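You operate a simulated robot arm through the tools that you are given. There is no shell and no other tool.

The job below is to be done with a simulated robot arm. You get a single attempt, and the scene is never put back.

JOB
Jog the long seam round to the pointer at speed 1, then lock the rolls.
Fine: either way round; the black knob goes back to 0; the blue lever locks.

It is judged by the outcome, as a careful person would: the job done as asked, and still so three seconds after it is handed in. It fails if anything else is knocked over, pushed out of place, dropped, spilled or broken.

ROBOT AND FRAMES
A 7-joint arm with a two-finger parallel gripper, fixed in place. Base frame: the origin is on the floor under the middle of its stand, x ahead of it, y to its left, z up. Readings come in cm, rad, newtons and seconds.
It reaches about 124.7 cm from its shoulder. Its first joint turns from -2.304 to 2.304 rad. Payload 3.91 kg.
The tool frame sits at the grasp point between the pads (the TCP): z along the fingers, y along the line on which they close. The tips reach 3 cm beyond it. Largest opening 11 cm; finger width 2, thickness 1; the body of the gripper, 4.8 by 11.2 cm, starts 5.5 cm behind the TCP.
Orientation is told as [roll, pitch, yaw] about the base's x, y, z axes, in that order, counted from this pose: with the fingers straight down and closing along the base's y, the tool's x points along the base's -x, its y along +y and its z along -z.

CONTROLS
- The arm moves only by the tool send_rows. Its argument "moves" is a list of rows, each an object of numbers (a shift or turn left out is 0, a gripper value left out holds the last): "dx", "dy", "dz": the shift along the tool's x, y, z in cm; "wx", "wy", "wz": the turn, a rotation vector about the tool's x, y, z in rad; "fingers": the gripper command, from -1 (fully open) to 1 (shut), values between in proportion. In form: [{"dx": .., "dy": .., "dz": .., "wx": .., "wy": .., "wz": .., "fingers": ..}, ...]. A call has 1 to 20 rows; each row is the pose to reach, as a shift and turn from the pose commanded when the call began, along the tool's axes at that moment. Each row takes 0.2 s and may step no farther than 5 cm and 0.15 rad from the row before; otherwise, or with a gripper value out of range, the whole call is refused. Where a pose cannot be reached the arm comes as near as it can. A force on the tool above 40 N (or 10 N above the force at the start of the call, whichever is more), or a blocked arm, ends the call early, and 0.2 s more pass. The fingers move at their own pace (about 10.8 cm/s each) and stop on an object; they squeeze with about 30 N. The grip force told is the motor's: it shows also when the fingers shut on nothing. Time passes only in rows, and 0.2 s behind the last, so rows that repeat a pose let the fingers close. It gives the time, the measured TCP pose, the force on the tool (base axes), the opening and the grip force at its end, in the units of the frame above (readings bear some noise), with the torque about the TCP (base axes, N m) and any sound that the robot's microphone picked up.
- Cameras (640 x 400 px; columns grow to the right, rows downward): "scene" is fixed at [5, 50.06, 163.61]; the picture's right is [-0.55, -0.84, 0.00], its down [-0.52, 0.34, -0.79] and it looks along [0.66, -0.43, -0.62] (base axes); focal length 332 px, centre (320, 200). "wrist" rides on the gripper at [7.2, 1.7, -10.3] in the tool frame; the picture's right is [-0.23, 0.97, 0.00], its down [-0.76, -0.18, -0.62] and it looks along [-0.61, -0.14, 0.78] (tool axes); focal length 222 px, centre (320, 200). There is no depth. A picture from a camera that has moved, and an enlarged one, comes with that camera's place and axes in the base frame and with its lens.
- camera(camera): a new picture of that camera. It takes no simulated time.
- enlarge(camera, box): a new picture of the part [left, top, right, bottom] of that camera's present view, enlarged. It takes no simulated time.
- hand_in(): hands the job in; it is judged then, once.

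Places have to be worked out from the pictures, the camera data and where the tool is seen. Open the gripper and draw the arm clear of the work before you hand the job in, unless the task says otherwise.

The tools are called as name(argument=value, ...) on one line, values as JSON. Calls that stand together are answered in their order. send_rows: Moves the arm, as the interface text tells. Its arguments: {"type":"object","properties":{"moves":{"type":"array"}},"required":["moves"]} The other tools are called the same way: camera (camera) takes a picture; enlarge (camera, box) takes an enlarged picture of a part of a camera's view; hand_in () hands the job in.

At the start:

```text
t: 0.0
eef_pos: [46.9, -33.95, 126.68]
ee_rot: [0.0, 0.002, 0.001]
force: [0.4, 0.0, 0.3]
moment: [-0.01, -0.03, -0.01]
grip_width: 10.99
gripper_force: 0.2
```

scene: 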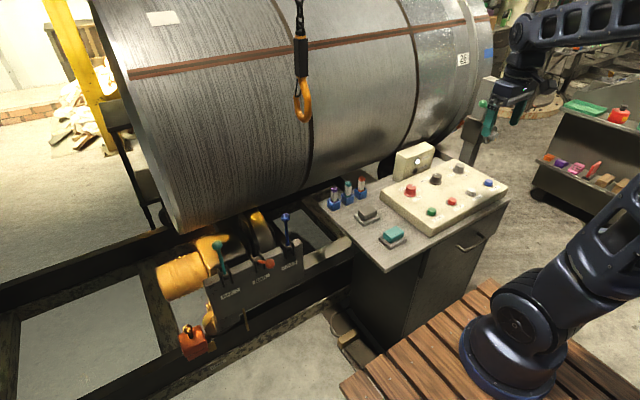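
wrist: 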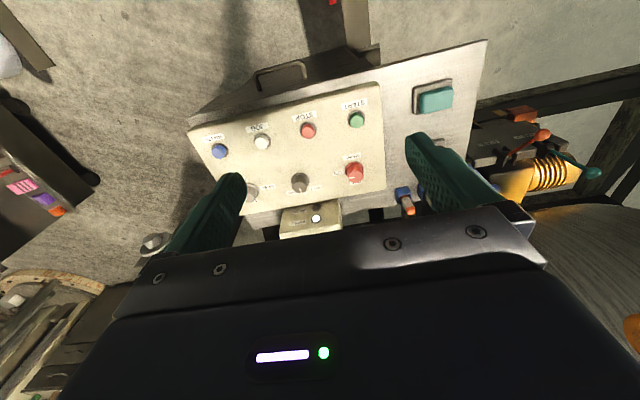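

I'll begin by looking closely at the panel, levers and the drum before moving anything.

enlarge(camera="scene", box=[310, 130, 520, 260])

enlarge(camera="scene", box=[150, 190, 360, 360])

enlarge(camera="wrist", box=[180, 60, 400, 240])

enlarge(camera="scene", box=[80, 0, 520, 240])

```text
3.05 times, centred on (415, 195) of scene
camera zoom: at [5.0, 50.06, 163.61], right [-0.55, -0.84, 0.0], down [-0.52, 0.34, -0.79], along [0.66, -0.43, -0.62], focal length 1013 px, centre (30, 215)
```

zoom: 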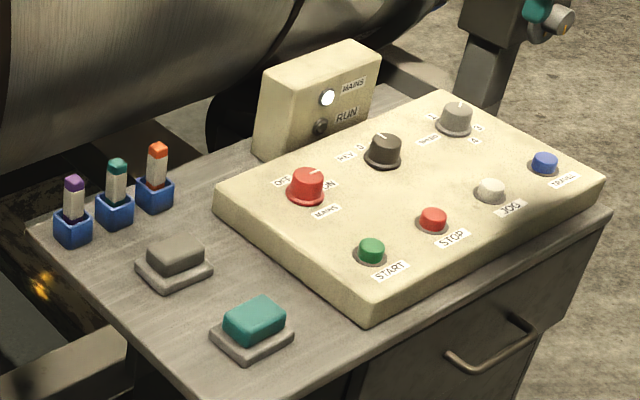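

```text
2.35 times, centred on (255, 275) of scene
camera zoom: at [5.0, 50.06, 163.61], right [-0.55, -0.84, 0.0], down [-0.52, 0.34, -0.79], along [0.66, -0.43, -0.62], focal length 782 px, centre (473, 24)
```

zoom: 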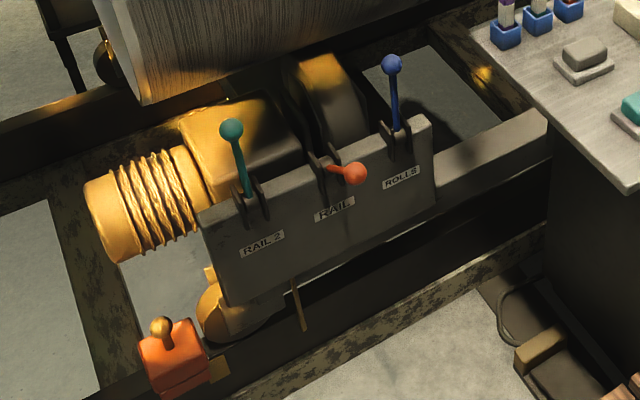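

```text
2.22 times, centred on (290, 150) of wrist
camera zoom: at [39.77, -32.3, 137.09], right [0.23, 0.97, 0.0], down [0.76, -0.18, 0.62], along [0.61, -0.14, -0.78], focal length 494 px, centre (387, 311)
```

zoom: 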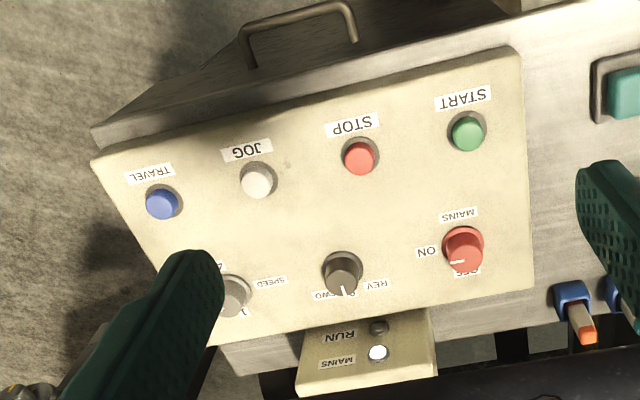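

```text
1.45 times, centred on (300, 120) of scene
camera zoom: at [5.0, 50.06, 163.61], right [-0.55, -0.84, 0.0], down [-0.52, 0.34, -0.79], along [0.66, -0.43, -0.62], focal length 483 px, centre (349, 316)
```

zoom: 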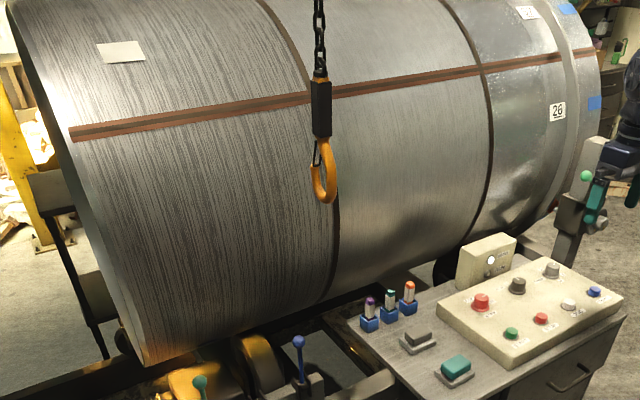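

The panel has MAINS (on?), a black FWD/0/REV selector, SPEED, START, STOP, JOG, TRAVEL; the blue ROLLS lever stands up. I look closer at the labels and for the pointer.

enlarge(camera="scene", box=[420, 20, 560, 190])

enlarge(camera="scene", box=[400, 150, 510, 220])

enlarge(camera="wrist", box=[230, 150, 390, 240])

enlarge(camera="scene", box=[80, 0, 300, 240])

enlarge(camera="scene", box=[260, 190, 330, 270])

```text
2.35 times, centred on (490, 105) of scene
camera zoom: at [5.0, 50.06, 163.61], right [-0.55, -0.84, 0.0], down [-0.52, 0.34, -0.79], along [0.66, -0.43, -0.62], focal length 782 px, centre (-80, 424)
```

zoom: 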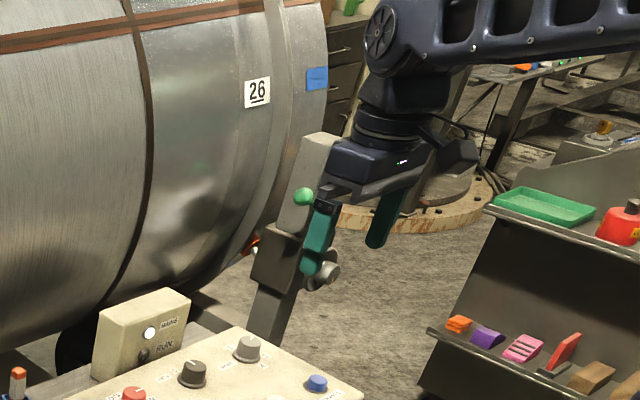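

```text
5.71 times, centred on (455, 185) of scene
camera zoom: at [5.0, 50.06, 163.61], right [-0.55, -0.84, 0.0], down [-0.52, 0.34, -0.79], along [0.66, -0.43, -0.62], focal length 1899 px, centre (-451, 286)
```

zoom: 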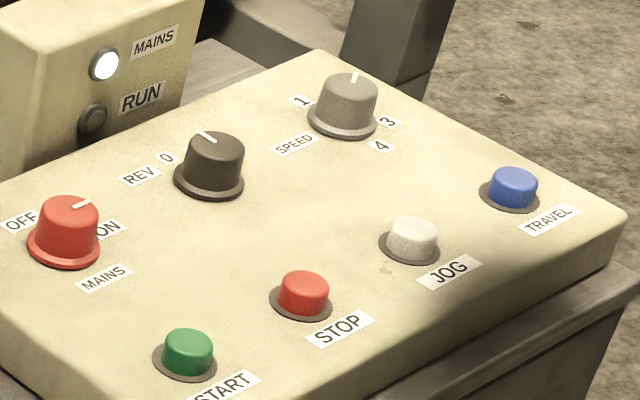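

```text
4.00 times, centred on (310, 195) of wrist
camera zoom: at [39.77, -32.3, 137.09], right [0.23, 0.97, 0.0], down [0.76, -0.18, 0.62], along [0.61, -0.14, -0.78], focal length 888 px, centre (360, 220)
```

zoom: 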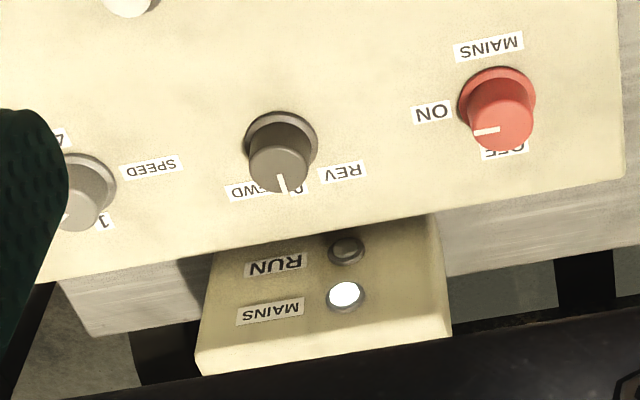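

```text
1.67 times, centred on (190, 120) of scene
camera zoom: at [5.0, 50.06, 163.61], right [-0.55, -0.84, 0.0], down [-0.52, 0.34, -0.79], along [0.66, -0.43, -0.62], focal length 554 px, centre (537, 333)
```

zoom: 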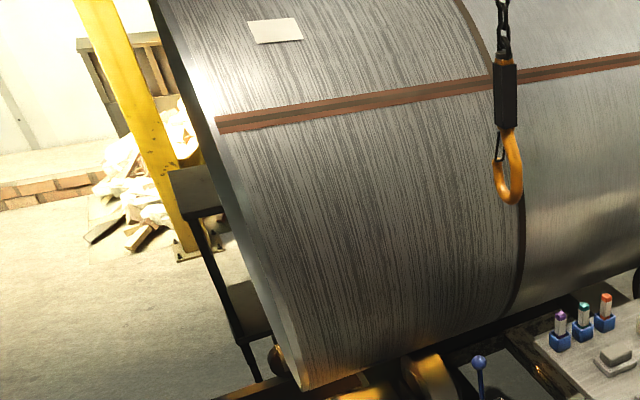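

```text
5.00 times, centred on (295, 230) of scene
camera zoom: at [5.0, 50.06, 163.61], right [-0.55, -0.84, 0.0], down [-0.52, 0.34, -0.79], along [0.66, -0.43, -0.62], focal length 1662 px, centre (445, 50)
```

zoom: 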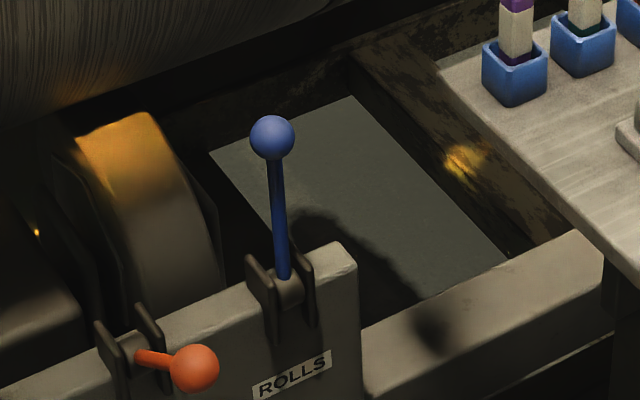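

Triangulating from both views: the black knob top is near (68,-44,94), SPEED (67,-55,94), JOG (56,-48,92), the blue lever ball near (90,10,82), and the hanging hook near (85,4,122). I move the hand aside toward -y and tip it forward to see the pointer and the vessel with the wrist camera.

send_rows(moves=[{"dy": -4, "wy": -0.13}, {"dy": -8, "wy": -0.26}, {"dy": -12, "wy": -0.39}, {"dy": -16, "wy": -0.52}, {"dy": -20, "wy": -0.65}, {"dy": -24, "wy": -0.78}])

camera(camera="wrist")

camera(camera="scene")

```text
t: 1.4
eef_pos: [46.88, -58.07, 126.7]
ee_rot: [-0.004, -0.782, 0.001]
force: [0.4, 0.1, 0.3]
moment: [-0.02, -0.01, -0.04]
grip_width: 11.0
gripper_force: 0.0
```

```text
taken
camera wrist: at [34.53, -56.47, 129.08], right [0.16, 0.97, 0.16], down [0.1, -0.18, 0.98], along [0.98, -0.14, -0.13], focal length 222 px, centre (320, 200)
```

wrist: 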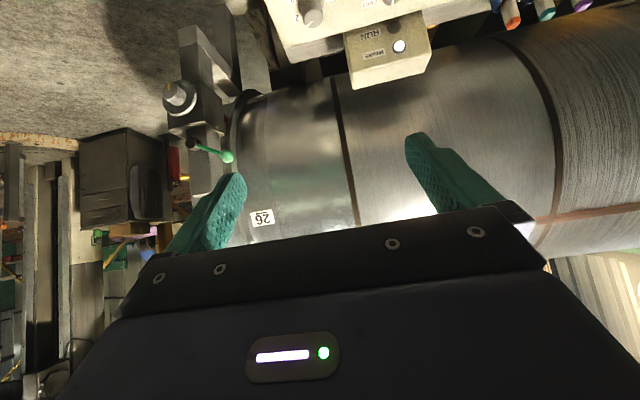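

```text
taken
```

scene: 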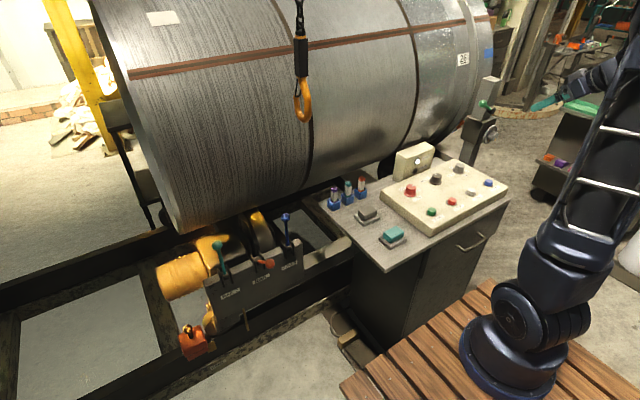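

The wrist view (upside down) shows the post at the vessel's end with a green-tipped rod and something red; I zoom in on it from both cameras.

enlarge(camera="wrist", box=[150, 70, 290, 200])

enlarge(camera="scene", box=[430, 60, 530, 170])

enlarge(camera="scene", box=[420, 150, 500, 200])

enlarge(camera="scene", box=[400, 0, 520, 100])

```text
3.08 times, centred on (220, 135) of wrist
camera zoom: at [34.53, -56.47, 129.08], right [0.16, 0.97, 0.16], down [0.1, -0.18, 0.98], along [0.98, -0.14, -0.13], focal length 684 px, centre (628, 400)
```

zoom: 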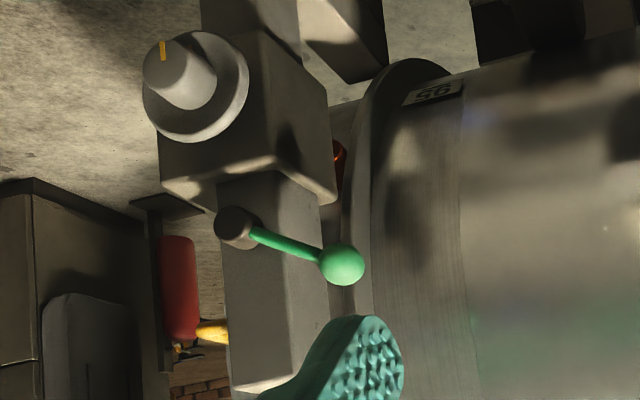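

```text
3.64 times, centred on (480, 115) of scene
camera zoom: at [5.0, 50.06, 163.61], right [-0.55, -0.84, 0.0], down [-0.52, 0.34, -0.79], along [0.66, -0.43, -0.62], focal length 1208 px, centre (-262, 509)
```

zoom: 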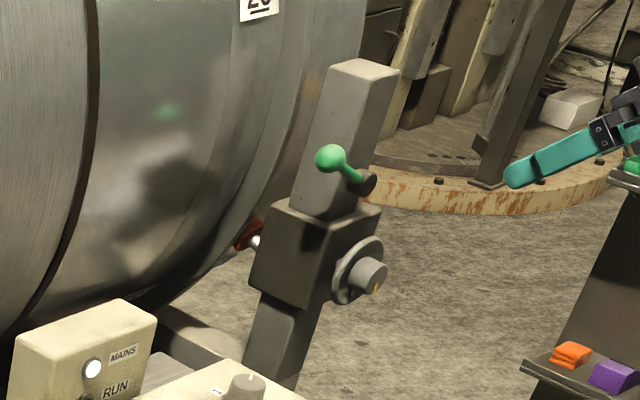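

```text
8.00 times, centred on (460, 175) of scene
camera zoom: at [5.0, 50.06, 163.61], right [-0.55, -0.84, 0.0], down [-0.52, 0.34, -0.79], along [0.66, -0.43, -0.62], focal length 2658 px, centre (-800, 400)
```

zoom: 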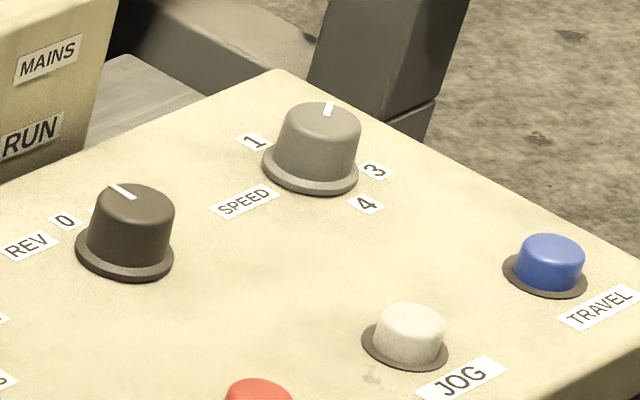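

```text
4.00 times, centred on (460, 50) of scene
camera zoom: at [5.0, 50.06, 163.61], right [-0.55, -0.84, 0.0], down [-0.52, 0.34, -0.79], along [0.66, -0.43, -0.62], focal length 1329 px, centre (-240, 800)
```

zoom: 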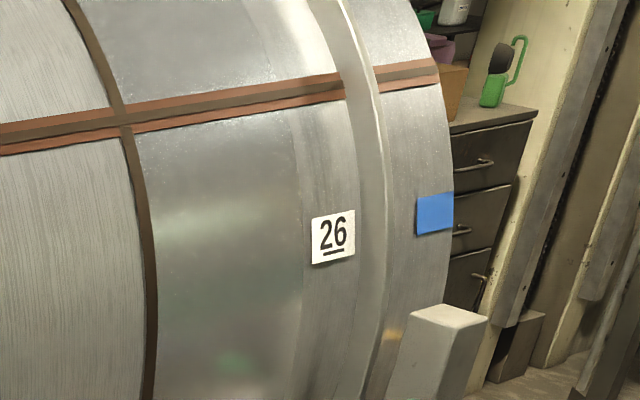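

The red tip behind the post's block, near (94,-89,92), looks like the pointer; the seam sits around (103,3,137), so it's roughly 45° above the pointer. I swing the wrist camera for a clearer view of the pointer before acting.

send_rows(moves=[{"dy": 2, "wx": 0.088, "wz": 0.089}, {"dy": 4, "wx": 0.176, "wz": 0.178}, {"dy": 6, "wx": 0.264, "wz": 0.267}, {"dy": 8, "wx": 0.352, "wz": 0.356}, {"dy": 10, "wx": 0.44, "wz": 0.445}, {"dy": 12, "wx": 0.528, "wz": 0.534}])

camera(camera="wrist")

```text
t: 2.8
eef_pos: [46.6, -46.01, 126.81]
ee_rot: [-0.001, -0.781, -0.751]
force: [0.1, -0.2, 0.0]
moment: [0.03, -0.01, -0.01]
grip_width: 10.99
gripper_force: 0.0
```

```text
taken
camera wrist: at [38.93, -36.32, 129.06], right [0.78, 0.6, 0.16], down [-0.05, -0.2, 0.98], along [0.62, -0.77, -0.13], focal length 222 px, centre (320, 200)
```

wrist: 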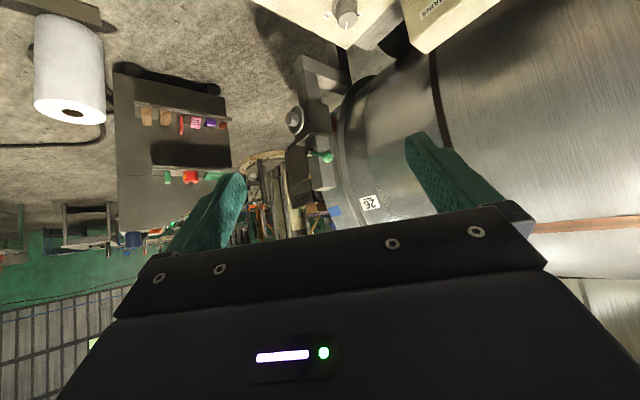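

Now the gap between post and vessel is in view; I zoom in on the pointer.

enlarge(camera="wrist", box=[270, 60, 430, 180])

enlarge(camera="wrist", box=[310, 85, 370, 145])

enlarge(camera="wrist", box=[300, 180, 420, 230])

```text
3.33 times, centred on (350, 120) of wrist
camera zoom: at [38.93, -36.32, 129.06], right [0.78, 0.6, 0.16], down [-0.05, -0.2, 0.98], along [0.62, -0.77, -0.13], focal length 740 px, centre (220, 467)
```

zoom: 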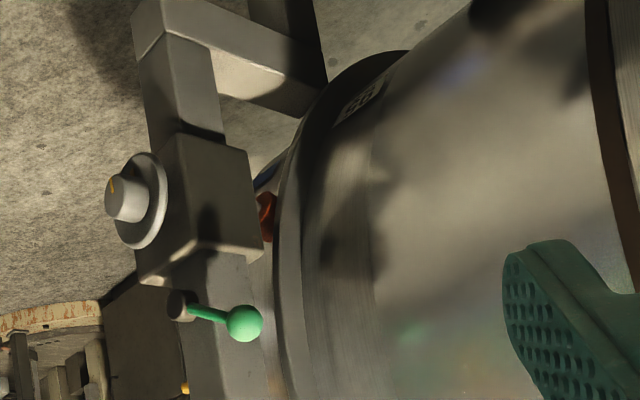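

```text
6.67 times, centred on (340, 115) of wrist
camera zoom: at [38.93, -36.32, 129.06], right [0.78, 0.6, 0.16], down [-0.05, -0.2, 0.98], along [0.62, -0.77, -0.13], focal length 1481 px, centre (187, 767)
```

zoom: 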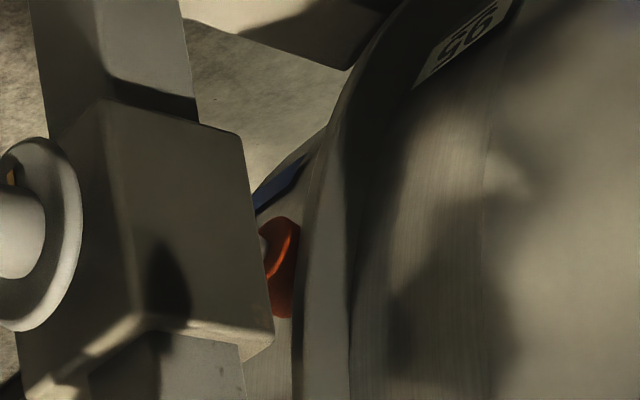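

```text
5.33 times, centred on (360, 205) of wrist
camera zoom: at [38.93, -36.32, 129.06], right [0.78, 0.6, 0.16], down [-0.05, -0.2, 0.98], along [0.62, -0.77, -0.13], focal length 1185 px, centre (107, 173)
```

zoom: 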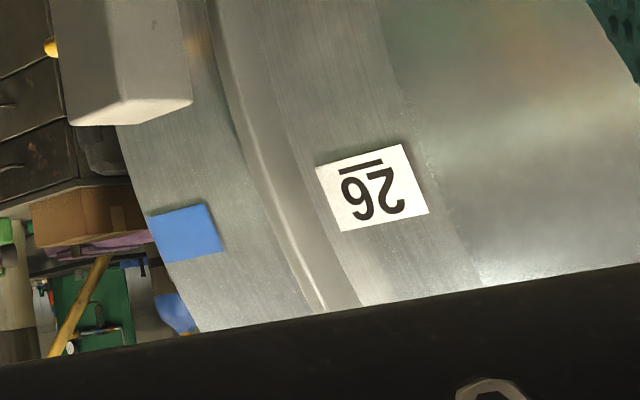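

The pointer is a red tip on the near side of the vessel at about z 93. SPEED's mark stands at 2 (1 is at 12 o'clock, 2 at 2 o'clock), and the black knob's mark is at 0 (12 o'clock), with REV to its left and FWD to its right. I straighten the hand again, yaw first.

send_rows(moves=[{"dy": 0, "wx": -0.088, "wz": -0.089}, {"wx": -0.176, "wz": -0.178}, {"wx": -0.264, "wz": -0.267}, {"wx": -0.352, "wz": -0.356}, {"wx": -0.44, "wz": -0.445}, {"wx": -0.528, "wz": -0.534}])

send_rows(moves=[{"wy": 0.13}, {"wy": 0.26}, {"wy": 0.39}, {"wy": 0.52}, {"wy": 0.65}, {"wy": 0.781}])

```text
t: 4.2
eef_pos: [46.91, -45.79, 126.66]
ee_rot: [0.0, -0.782, 0.004]
force: [0.1, 0.1, 0.0]
moment: [0.01, 0.03, -0.01]
grip_width: 11.01
gripper_force: 0.1
```

```text
t: 5.6
eef_pos: [46.72, -45.93, 126.77]
ee_rot: [-0.001, 0.002, 0.0]
force: [-0.3, -0.1, -0.3]
moment: [-0.01, -0.04, 0.01]
grip_width: 11.0
gripper_force: 0.0
```

The hand is straight again at (46.8,-45.9,126.7). I move to about 16 cm above the SPEED knob, gripper open, to check its place from both cameras.

send_rows(moves=[{"dx": -3.4, "dy": -1.6, "dz": 2.5}, {"dx": -6.8, "dy": -3.2, "dz": 5}, {"dx": -10.2, "dy": -4.8, "dz": 7.5}, {"dx": -13.6, "dy": -6.4, "dz": 10}, {"dx": -17, "dy": -8, "dz": 12.5}, {"dx": -20.3, "dy": -9.6, "dz": 15}])

camera(camera="wrist")

enlarge(camera="scene", box=[380, 90, 530, 240])

```text
t: 7.0
eef_pos: [67.03, -55.46, 111.61]
ee_rot: [-0.002, 0.0, -0.002]
force: [-0.4, -1.0, 0.9]
moment: [-0.04, 0.0, -0.04]
grip_width: 10.99
gripper_force: 0.1
```

```text
taken
camera wrist: at [60.01, -53.77, 122.03], right [0.23, 0.97, 0.0], down [0.76, -0.18, 0.62], along [0.61, -0.14, -0.78], focal length 222 px, centre (320, 200)
```

wrist: 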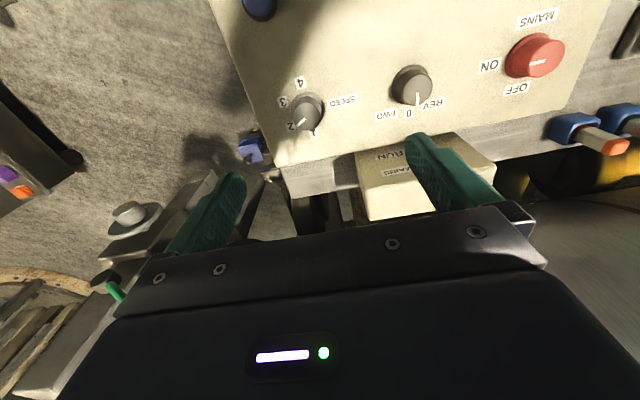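

```text
2.67 times, centred on (455, 165) of scene
camera zoom: at [5.0, 50.06, 163.61], right [-0.55, -0.84, 0.0], down [-0.52, 0.34, -0.79], along [0.66, -0.43, -0.62], focal length 886 px, centre (-40, 293)
```

zoom: 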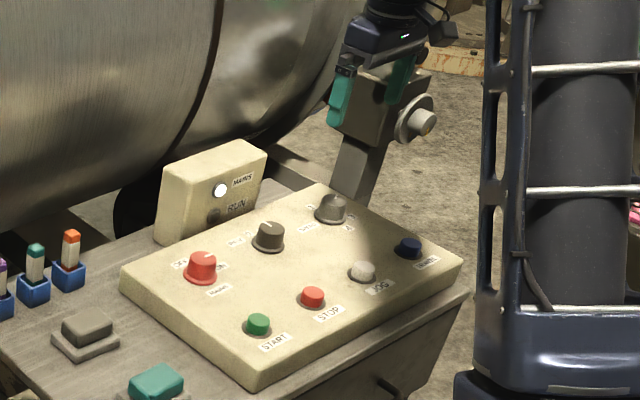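

I zoom to measure the knob relative to the point below the TCP (which should project at about (320,103) at z 94).

enlarge(camera="wrist", box=[270, 65, 370, 145])

enlarge(camera="wrist", box=[370, 20, 570, 130])

```text
5.00 times, centred on (320, 105) of wrist
camera zoom: at [60.01, -53.77, 122.03], right [0.23, 0.97, 0.0], down [0.76, -0.18, 0.62], along [0.61, -0.14, -0.78], focal length 1111 px, centre (320, 675)
```

zoom: 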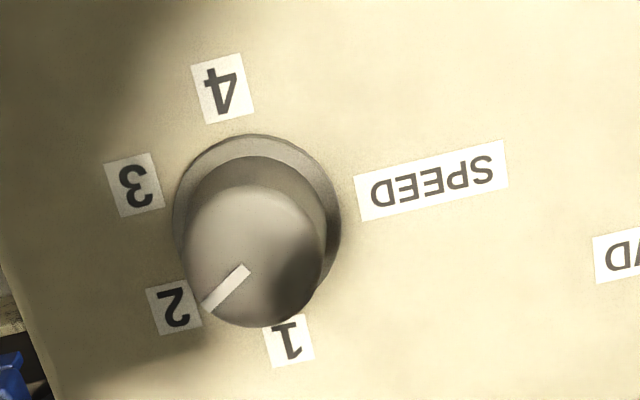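

```text
3.20 times, centred on (470, 75) of wrist
camera zoom: at [60.01, -53.77, 122.03], right [0.23, 0.97, 0.0], down [0.76, -0.18, 0.62], along [0.61, -0.14, -0.78], focal length 711 px, centre (-160, 600)
```

zoom: 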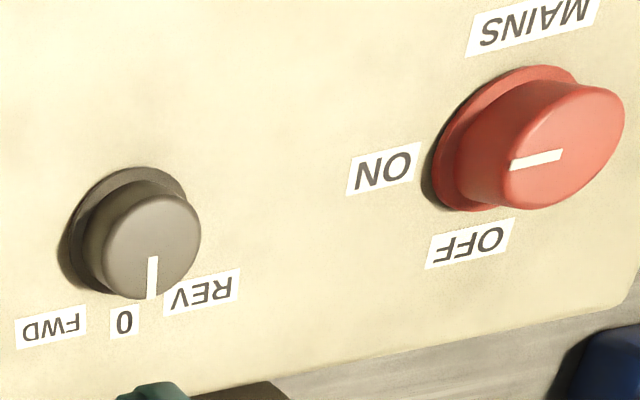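

SPEED is clearly at 2, black knob at 0, MAINS on ON. From this nearer view SPEED is at about (68,-57.4), black knob (68,-44.4). I shift over SPEED and descend to z≈103 to re-measure.

send_rows(moves=[{"dx": -0.5, "dy": -1.0, "dz": 3}, {"dx": -0.95, "dy": -1.9, "dz": 6}, {"dx": -0.95, "dy": -1.9, "dz": 8}])

camera(camera="wrist")

enlarge(camera="scene", box=[420, 110, 520, 210])

```text
t: 7.8
eef_pos: [68.03, -57.15, 103.58]
ee_rot: [0.0, 0.0, -0.001]
force: [-0.5, -0.3, -0.2]
moment: [0.0, -0.03, 0.0]
grip_width: 10.99
gripper_force: 0.2
```

```text
taken
camera wrist: at [61.06, -55.53, 113.95], right [0.23, 0.97, 0.0], down [0.76, -0.18, 0.62], along [0.61, -0.14, -0.78], focal length 222 px, centre (320, 200)
```

wrist: 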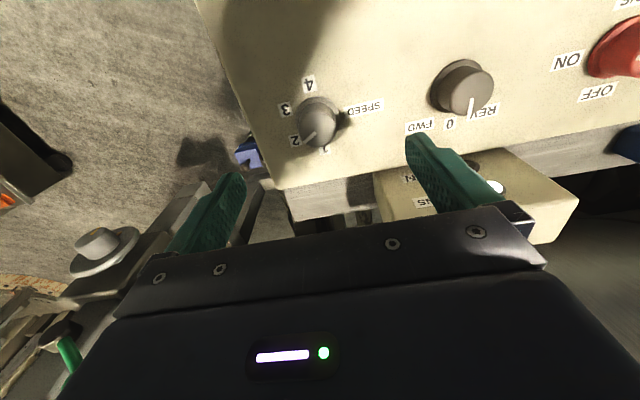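

```text
4.00 times, centred on (470, 160) of scene
camera zoom: at [5.0, 50.06, 163.61], right [-0.55, -0.84, 0.0], down [-0.52, 0.34, -0.79], along [0.66, -0.43, -0.62], focal length 1329 px, centre (-280, 360)
```

zoom: 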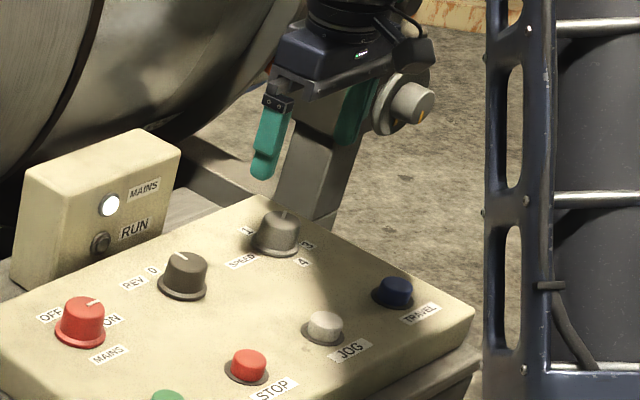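

enlarge(camera="wrist", box=[270, 60, 370, 160])

```text
4.00 times, centred on (320, 110) of wrist
camera zoom: at [61.06, -55.53, 113.95], right [0.23, 0.97, 0.0], down [0.76, -0.18, 0.62], along [0.61, -0.14, -0.78], focal length 888 px, centre (320, 560)
```

zoom: 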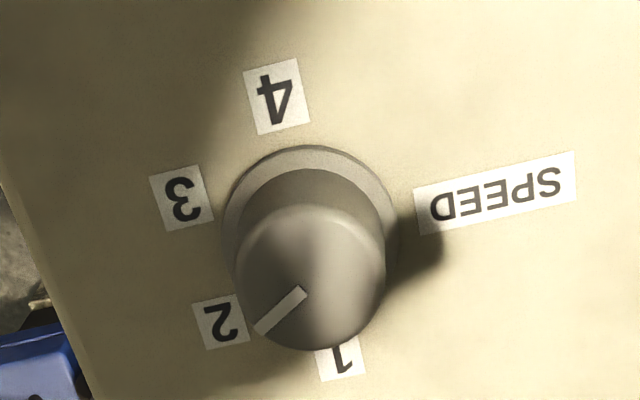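

The knob is now nearly centred under the TCP (about 0.2 cm off in y); its top is at about z 94.8 and flange at 92. I descend so the tips are at z≈93, then close on it.

send_rows(moves=[{"dy": -0.2, "dz": 2}, {"dy": -0.2, "dz": 4}, {"dy": -0.2, "dz": 6}, {"dy": -0.2, "dz": 7.5}])

enlarge(camera="scene", box=[430, 130, 510, 200])

camera(camera="wrist")

```text
t: 8.8
eef_pos: [68.09, -57.65, 96.02]
ee_rot: [0.0, 0.003, 0.0]
force: [-0.1, 0.0, -0.3]
moment: [-0.01, 0.0, 0.02]
grip_width: 11.0
gripper_force: 0.0
```

```text
5.71 times, centred on (470, 165) of scene
camera zoom: at [5.0, 50.06, 163.61], right [-0.55, -0.84, 0.0], down [-0.52, 0.34, -0.79], along [0.66, -0.43, -0.62], focal length 1899 px, centre (-537, 400)
```

zoom: 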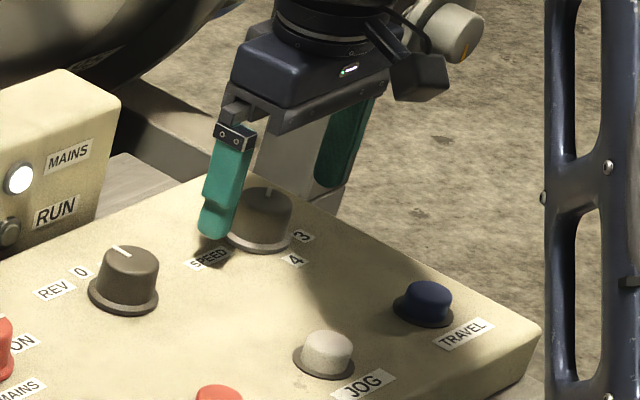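

```text
taken
camera wrist: at [60.98, -55.89, 106.49], right [0.23, 0.97, 0.0], down [0.76, -0.18, 0.62], along [0.61, -0.14, -0.78], focal length 222 px, centre (320, 200)
```

wrist: 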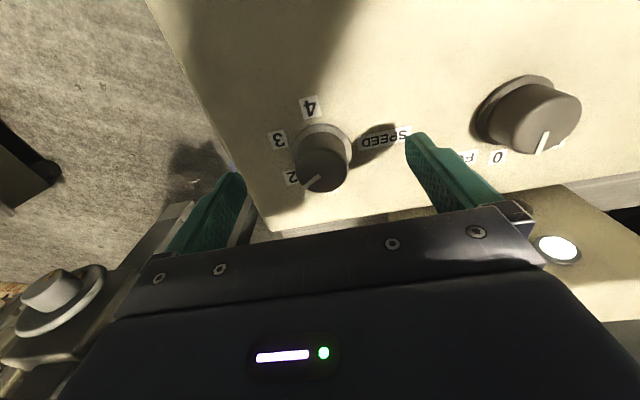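

The knob sits centred between the fingers. I close on it.

send_rows(moves=[{"fingers": 1}, {"fingers": 1}, {"fingers": 1}, {"fingers": 1}])

```text
t: 9.8
eef_pos: [68.04, -57.56, 95.94]
ee_rot: [0.0, 0.002, 0.001]
force: [-0.1, 2.3, -1.4]
moment: [0.06, 0.0, -0.01]
grip_width: 3.56
gripper_force: 44.4
```

Gripped at 3.56 cm. I turn it 60° counter-clockwise seen from above (2 → 1).

send_rows(moves=[{"wz": -0.13}, {"wz": -0.26}, {"wz": -0.39}, {"wz": -0.52}, {"wz": -0.65}, {"wz": -0.78}, {"wz": -0.91}, {"wz": -1.047}, {"wz": -1.047}])

camera(camera="wrist")

enlarge(camera="scene", box=[430, 130, 510, 200])

```text
t: 11.2
eef_pos: [68.13, -57.77, 96.07]
ee_rot: [-0.003, 0.0, 0.727]
force: [9.1, -10.9, -13.7]
moment: [-0.11, -0.78, -0.03]
grip_width: 3.54
gripper_force: 44.6
stopped in row 6: the force on the tool passed its limit at 41 N (the readings are from after the stop); the commanded pose is now the measured one
```

```text
taken
camera wrist: at [61.77, -61.4, 106.49], right [-0.48, 0.88, 0.0], down [0.69, 0.38, 0.62], along [0.55, 0.3, -0.78], focal length 222 px, centre (320, 200)
```

wrist: 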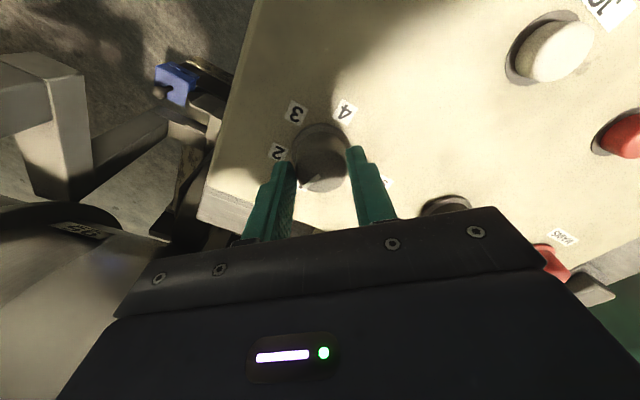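

```text
5.71 times, centred on (470, 165) of scene
camera zoom: at [5.0, 50.06, 163.61], right [-0.55, -0.84, 0.0], down [-0.52, 0.34, -0.79], along [0.66, -0.43, -0.62], focal length 1899 px, centre (-537, 400)
```

zoom: 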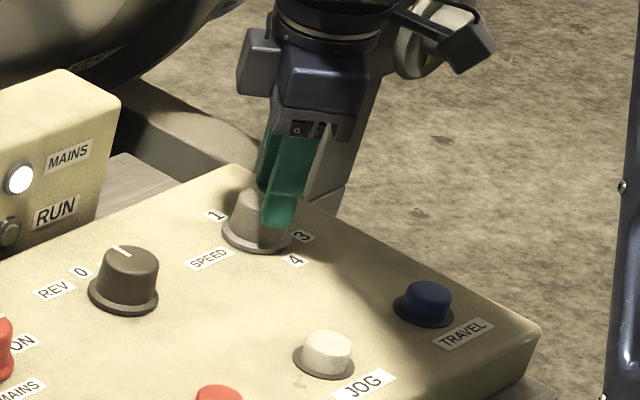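

The turn stopped at 0.73 rad on a force spike (41 N), probably from my grip being slightly off the knob's axis. I look at where the mark is now.

enlarge(camera="wrist", box=[260, 90, 400, 210])

enlarge(camera="scene", box=[450, 140, 490, 180])

```text
3.33 times, centred on (330, 150) of wrist
camera zoom: at [61.77, -61.4, 106.49], right [-0.48, 0.88, 0.0], down [0.69, 0.38, 0.62], along [0.55, 0.3, -0.78], focal length 740 px, centre (287, 367)
```

zoom: 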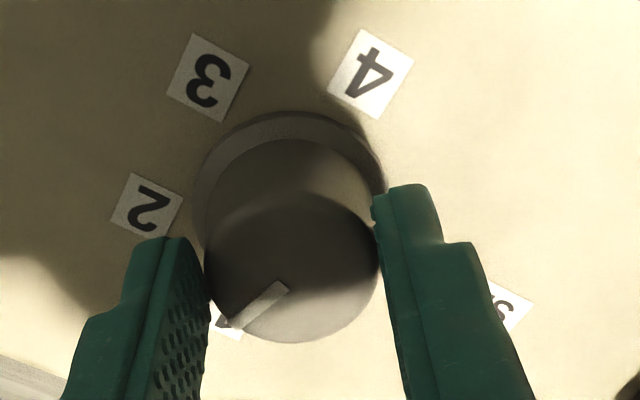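

```text
10.00 times, centred on (470, 160) of scene
camera zoom: at [5.0, 50.06, 163.61], right [-0.55, -0.84, 0.0], down [-0.52, 0.34, -0.79], along [0.66, -0.43, -0.62], focal length 3323 px, centre (-1180, 600)
```

zoom: 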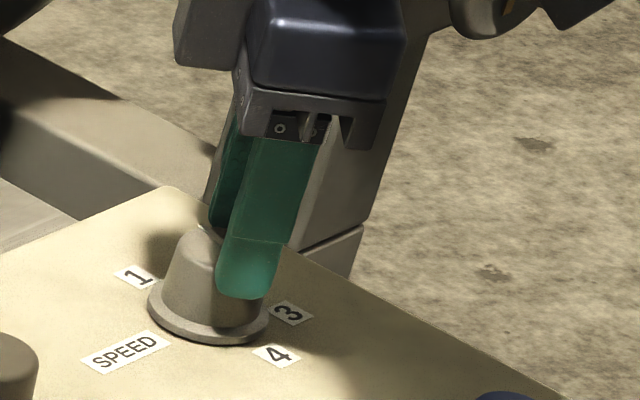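

The knob has turned about halfway with the hand. I open slightly to relieve the side load and see where the mark settles.

send_rows(moves=[{"fingers": -0.2}, {"fingers": -0.2}])

enlarge(camera="wrist", box=[260, 90, 400, 210])

enlarge(camera="scene", box=[450, 140, 490, 180])

```text
t: 11.8
eef_pos: [68.07, -57.78, 96.18]
ee_rot: [-0.002, 0.001, 0.728]
force: [-0.4, 0.7, -0.3]
moment: [-0.01, -0.01, -0.01]
grip_width: 6.61
gripper_force: 0.1
```

```text
3.33 times, centred on (330, 150) of wrist
camera zoom: at [61.71, -61.32, 106.6], right [-0.48, 0.88, 0.0], down [0.69, 0.38, 0.62], along [0.55, 0.3, -0.78], focal length 740 px, centre (287, 367)
```

zoom: 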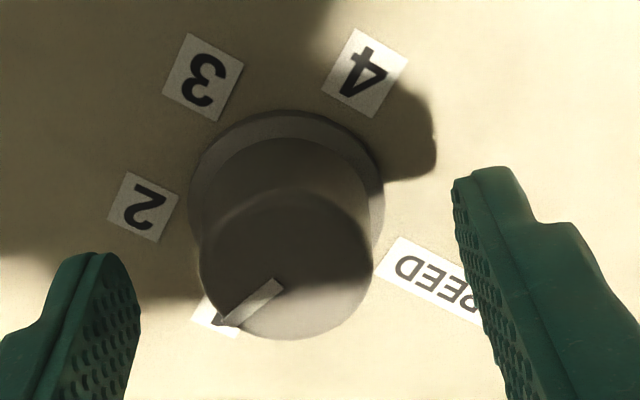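

```text
10.00 times, centred on (470, 160) of scene
camera zoom: at [5.0, 50.06, 163.61], right [-0.55, -0.84, 0.0], down [-0.52, 0.34, -0.79], along [0.66, -0.43, -0.62], focal length 3323 px, centre (-1180, 600)
```

zoom: 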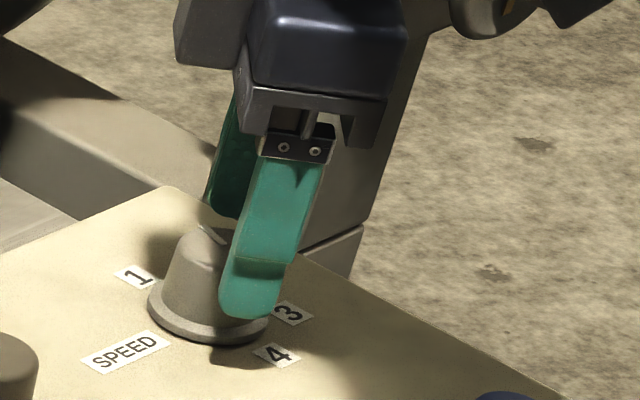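

The mark now sits about halfway between 2 and 1. The knob axis looks ~0.3 cm toward the tool's +x from my TCP, so I shift there, re-grip, and check the load before turning on.

send_rows(moves=[{"dx": 0.28, "dz": 0.2, "fingers": -0.2}, {"dx": 0.28, "dz": 0.2, "fingers": 1}, {"dx": 0.28, "dz": 0.2, "fingers": 1}, {"dx": 0.28, "dz": 0.2, "fingers": 1}, {"dx": 0.28, "dz": 0.2, "fingers": 1}])

```text
t: 13.0
eef_pos: [67.9, -57.94, 95.95]
ee_rot: [-0.003, 0.0, 0.728]
force: [16.6, -15.9, -1.2]
moment: [-0.5, -0.54, -0.15]
grip_width: 3.53
gripper_force: 44.8
```

The grip pulls the hand with ~23 N toward −tool y, so I ease the hand that way a little while gripping and watch the force.

send_rows(moves=[{"dy": -0.1}, {"dy": -0.1}])

```text
t: 13.6
eef_pos: [67.99, -57.91, 95.98]
ee_rot: [-0.002, 0.001, 0.729]
force: [9.7, -8.3, 7.2]
moment: [-0.15, -0.23, -0.08]
grip_width: 3.53
gripper_force: 44.9
```

That halved the load; another 0.12 cm should zero it. Then I begin turning in small steps.

send_rows(moves=[{"dy": -0.12}, {"dy": -0.12}, {"dy": -0.12, "wz": -0.08}, {"dy": -0.12, "wz": -0.16}, {"dy": -0.12, "wz": -0.24}])

enlarge(camera="wrist", box=[260, 90, 400, 210])

```text
t: 14.8
eef_pos: [68.03, -58.12, 96.04]
ee_rot: [-0.005, 0.002, 0.97]
force: [16.3, -10.2, 0.9]
moment: [0.37, -1.12, -0.09]
grip_width: 3.53
gripper_force: 44.9
```

```text
3.33 times, centred on (330, 150) of wrist
camera zoom: at [62.74, -63.14, 106.4], right [-0.68, 0.74, 0.0], down [0.58, 0.53, 0.62], along [0.46, 0.42, -0.78], focal length 740 px, centre (287, 367)
```

zoom: 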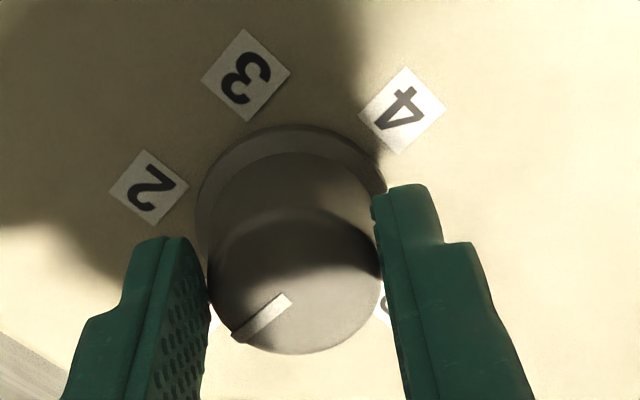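

The mark is now ~10–15° short of 1. I ease the side load again (dy −0.15) and turn on a little more.

send_rows(moves=[{"dy": -0.15}, {"dy": -0.17, "wz": -0.08}, {"dy": -0.2, "wz": -0.16}, {"dy": -0.2, "wz": -0.2}])

enlarge(camera="wrist", box=[260, 90, 400, 210])

```text
t: 15.8
eef_pos: [68.1, -58.4, 95.98]
ee_rot: [-0.002, 0.001, 1.167]
force: [10.9, -13.7, -2.8]
moment: [-0.22, -0.43, -0.85]
grip_width: 3.58
gripper_force: 44.8
```

```text
3.33 times, centred on (330, 150) of wrist
camera zoom: at [63.9, -64.35, 106.42], right [-0.81, 0.59, 0.0], down [0.46, 0.63, 0.62], along [0.37, 0.5, -0.78], focal length 740 px, centre (287, 367)
```

zoom: 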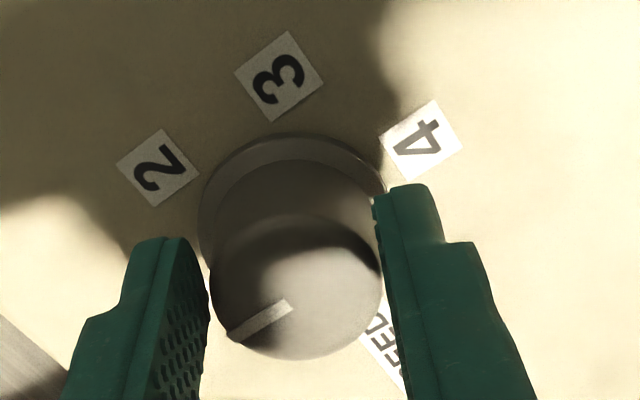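

Torque about z rose to −0.85 N·m and the mark computes to point along +x (about −4°), i.e. at 1, likely on its stop. I release and back the hand up to verify.

send_rows(moves=[{"fingers": -0.4}, {"fingers": -0.6}, {"fingers": -1, "dz": 0}, {"dz": -3, "fingers": -1}, {"dz": -7, "fingers": -1}])

enlarge(camera="wrist", box=[260, 60, 400, 180])

enlarge(camera="scene", box=[430, 140, 490, 190])

```text
t: 17.0
eef_pos: [68.02, -58.33, 103.07]
ee_rot: [-0.001, 0.002, 1.169]
force: [-0.5, -0.9, -0.2]
moment: [-0.01, -0.01, 0.0]
grip_width: 10.98
gripper_force: 0.0
```

```text
3.33 times, centred on (330, 120) of wrist
camera zoom: at [63.87, -64.33, 113.39], right [-0.81, 0.59, 0.0], down [0.46, 0.63, 0.62], along [0.37, 0.5, -0.78], focal length 740 px, centre (287, 467)
```

zoom: 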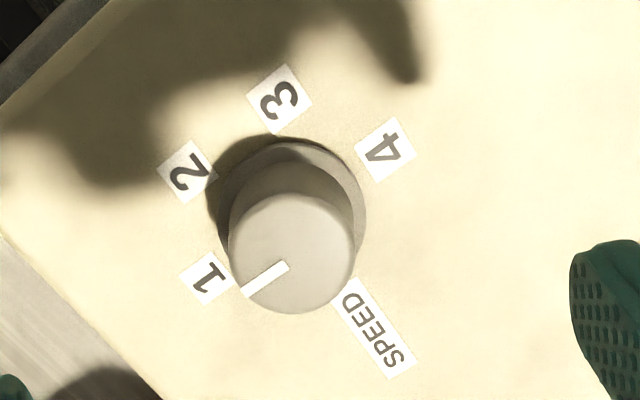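

```text
8.00 times, centred on (460, 165) of scene
camera zoom: at [5.0, 50.06, 163.61], right [-0.55, -0.84, 0.0], down [-0.52, 0.34, -0.79], along [0.66, -0.43, -0.62], focal length 2658 px, centre (-800, 480)
```

zoom: 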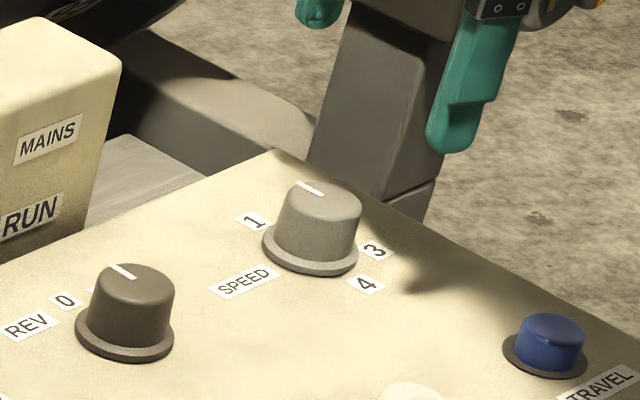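

SPEED is at 1. Now to the black knob: I raise, swing the hand to yaw ≈0.4 and move over to about (68.2,-44.8) to look.

send_rows(moves=[{"dz": -3, "fingers": -1}, {"dx": -2.5, "dy": 1.0, "dz": -5, "wz": 0.13}, {"dx": -5, "dy": 2, "dz": -5, "wz": 0.26}, {"dx": -7.5, "dy": 3, "dz": -5, "wz": 0.39}, {"dx": -10, "dy": 4.1, "dz": -5, "wz": 0.52}, {"dx": -12.4, "dy": 5.06, "dz": -5, "wz": 0.65}, {"dx": -12.4, "dy": 5.06, "dz": -3, "wz": 0.78}, {"dx": -12.4, "dy": 5.06, "dz": -3, "wz": 0.78}])

camera(camera="wrist")

enlarge(camera="scene", box=[380, 110, 480, 210])

```text
t: 18.8
eef_pos: [68.3, -44.81, 105.99]
ee_rot: [-0.001, -0.001, 0.389]
force: [-0.5, -0.8, -0.4]
moment: [0.02, -0.03, 0.01]
grip_width: 11.02
gripper_force: 0.1
```

```text
taken
camera wrist: at [61.14, -46.02, 116.4], right [-0.16, 0.99, 0.0], down [0.77, 0.12, 0.62], along [0.62, 0.1, -0.78], focal length 222 px, centre (320, 200)
```

wrist: 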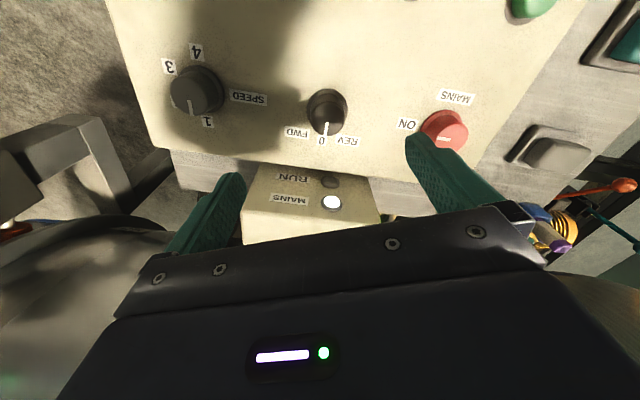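

```text
4.00 times, centred on (430, 160) of scene
camera zoom: at [5.0, 50.06, 163.61], right [-0.55, -0.84, 0.0], down [-0.52, 0.34, -0.79], along [0.66, -0.43, -0.62], focal length 1329 px, centre (-120, 360)
```

zoom: 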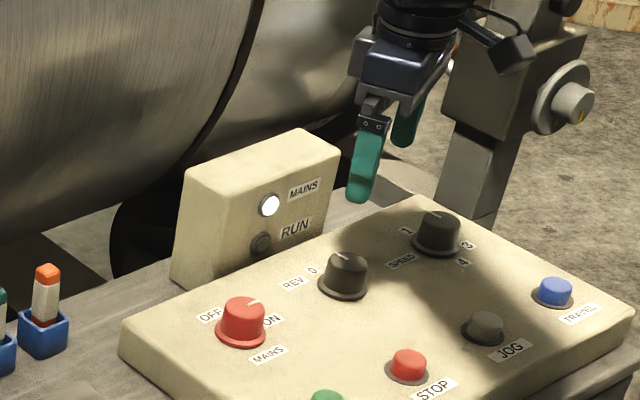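

enlarge(camera="wrist", box=[270, 60, 390, 160])

enlarge(camera="wrist", box=[520, 160, 640, 260])

```text
4.00 times, centred on (330, 110) of wrist
camera zoom: at [61.14, -46.02, 116.4], right [-0.16, 0.99, 0.0], down [0.77, 0.12, 0.62], along [0.62, 0.1, -0.78], focal length 888 px, centre (280, 560)
```

zoom: 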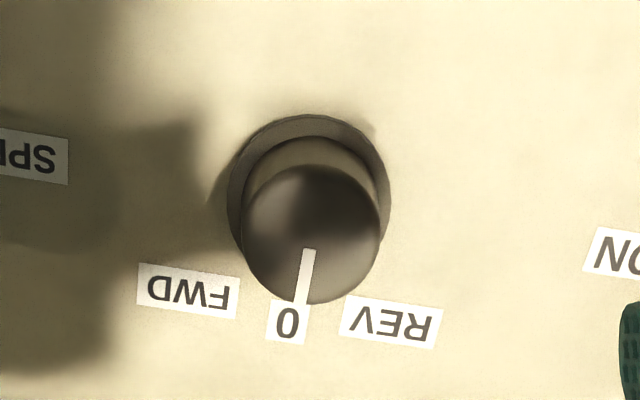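

```text
4.00 times, centred on (580, 210) of wrist
camera zoom: at [61.14, -46.02, 116.4], right [-0.16, 0.99, 0.0], down [0.77, 0.12, 0.62], along [0.62, 0.1, -0.78], focal length 888 px, centre (-720, 160)
```

zoom: 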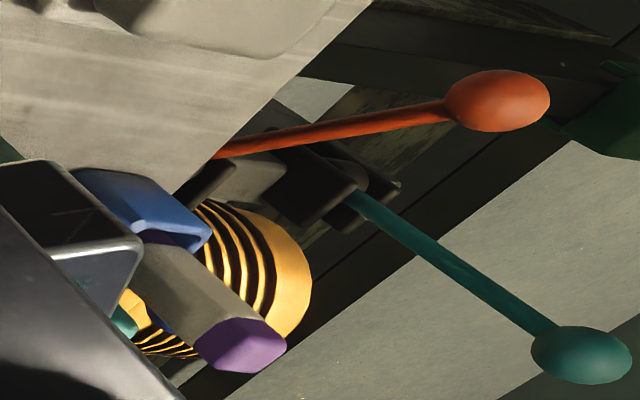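

The black knob reads at about (68.2,-44.1). I shift ~0.7 cm and descend around it to z≈96.

send_rows(moves=[{"dx": -0.1, "dy": 0.73, "dz": 2}, {"dx": -0.15, "dy": 0.73, "dz": 4}, {"dx": -0.15, "dy": 0.73, "dz": 6}, {"dx": -0.15, "dy": 0.73, "dz": 8}, {"dx": -0.15, "dy": 0.73, "dz": 10}])

enlarge(camera="wrist", box=[220, 90, 420, 230])

```text
t: 20.0
eef_pos: [67.97, -44.3, 95.92]
ee_rot: [-0.003, -0.001, 0.389]
force: [-1.0, -0.4, 0.4]
moment: [0.04, -0.01, 0.02]
grip_width: 11.02
gripper_force: 0.1
```

```text
2.86 times, centred on (320, 160) of wrist
camera zoom: at [60.86, -45.44, 106.32], right [-0.16, 0.99, 0.0], down [0.77, 0.13, 0.62], along [0.62, 0.1, -0.78], focal length 635 px, centre (320, 314)
```

zoom: 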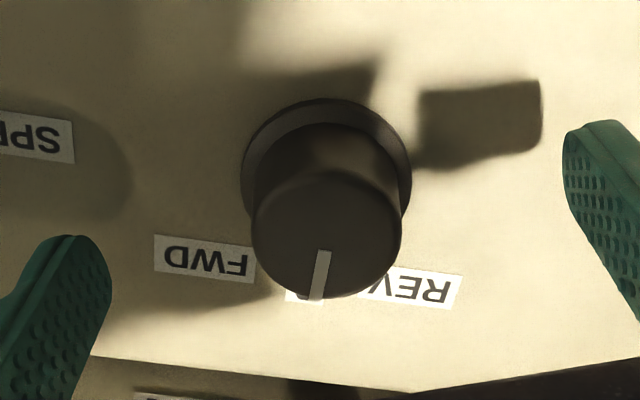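

Comparing near and far views, the knob tops are at about z 94.0, so I can go 0.7 cm lower for a better grip; lateral offset is ~0.15 cm. I do that and close.

send_rows(moves=[{"dy": 0.15, "dz": 0.4}, {"dy": 0.15, "dz": 0.7}, {"dy": 0.15, "dz": 0.7, "fingers": 1}, {"dy": 0.15, "dz": 0.7, "fingers": 1}, {"dy": 0.15, "dz": 0.7, "fingers": 1}, {"dy": 0.15, "dz": 0.7, "fingers": 1}])

```text
t: 21.4
eef_pos: [68.09, -44.21, 95.24]
ee_rot: [-0.003, 0.0, 0.388]
force: [9.7, -17.5, -1.6]
moment: [-0.59, -0.38, -0.07]
grip_width: 3.6
gripper_force: 45.2
```

Side load is 20 N toward −tool y; I ease by 0.2 cm.

send_rows(moves=[{"dy": -0.1}, {"dy": -0.2}, {"dy": -0.2}])

```text
t: 22.2
eef_pos: [68.05, -44.27, 95.19]
ee_rot: [0.001, 0.002, 0.39]
force: [-14.3, -4.7, -1.9]
moment: [-0.09, 0.57, -0.03]
grip_width: 3.61
gripper_force: 45.0
```

Lateral load is now small. I turn clockwise (from above) toward FWD in small steps.

send_rows(moves=[{"wz": 0.08}, {"wz": 0.16}, {"wz": 0.24}, {"wz": 0.32}])

enlarge(camera="wrist", box=[260, 90, 400, 210])

```text
t: 23.2
eef_pos: [68.2, -44.04, 95.23]
ee_rot: [0.0, 0.001, 0.066]
force: [-31.9, 12.1, -12.5]
moment: [0.09, 0.75, 0.08]
grip_width: 3.68
gripper_force: 45.3
```

```text
3.33 times, centred on (330, 150) of wrist
camera zoom: at [61.0, -42.9, 105.64], right [0.16, 0.99, 0.0], down [0.77, -0.13, 0.62], along [0.61, -0.1, -0.78], focal length 740 px, centre (287, 367)
```

zoom: 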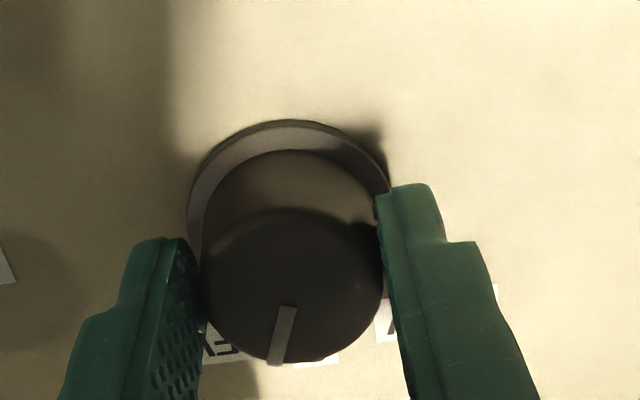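

The knob follows (mark now about −20°), but there's ~34 N side load mostly toward −x; I ease the hand 0.3 cm that way before continuing.

send_rows(moves=[{"dx": 0.15, "dy": 0.06}, {"dx": 0.3, "dy": 0.12}, {"dx": 0.3, "dy": 0.12}])

```text
t: 24.0
eef_pos: [68.22, -43.95, 95.23]
ee_rot: [-0.003, -0.002, 0.069]
force: [12.7, 1.9, -25.1]
moment: [0.06, -0.88, 0.05]
grip_width: 3.63
gripper_force: 45.0
```

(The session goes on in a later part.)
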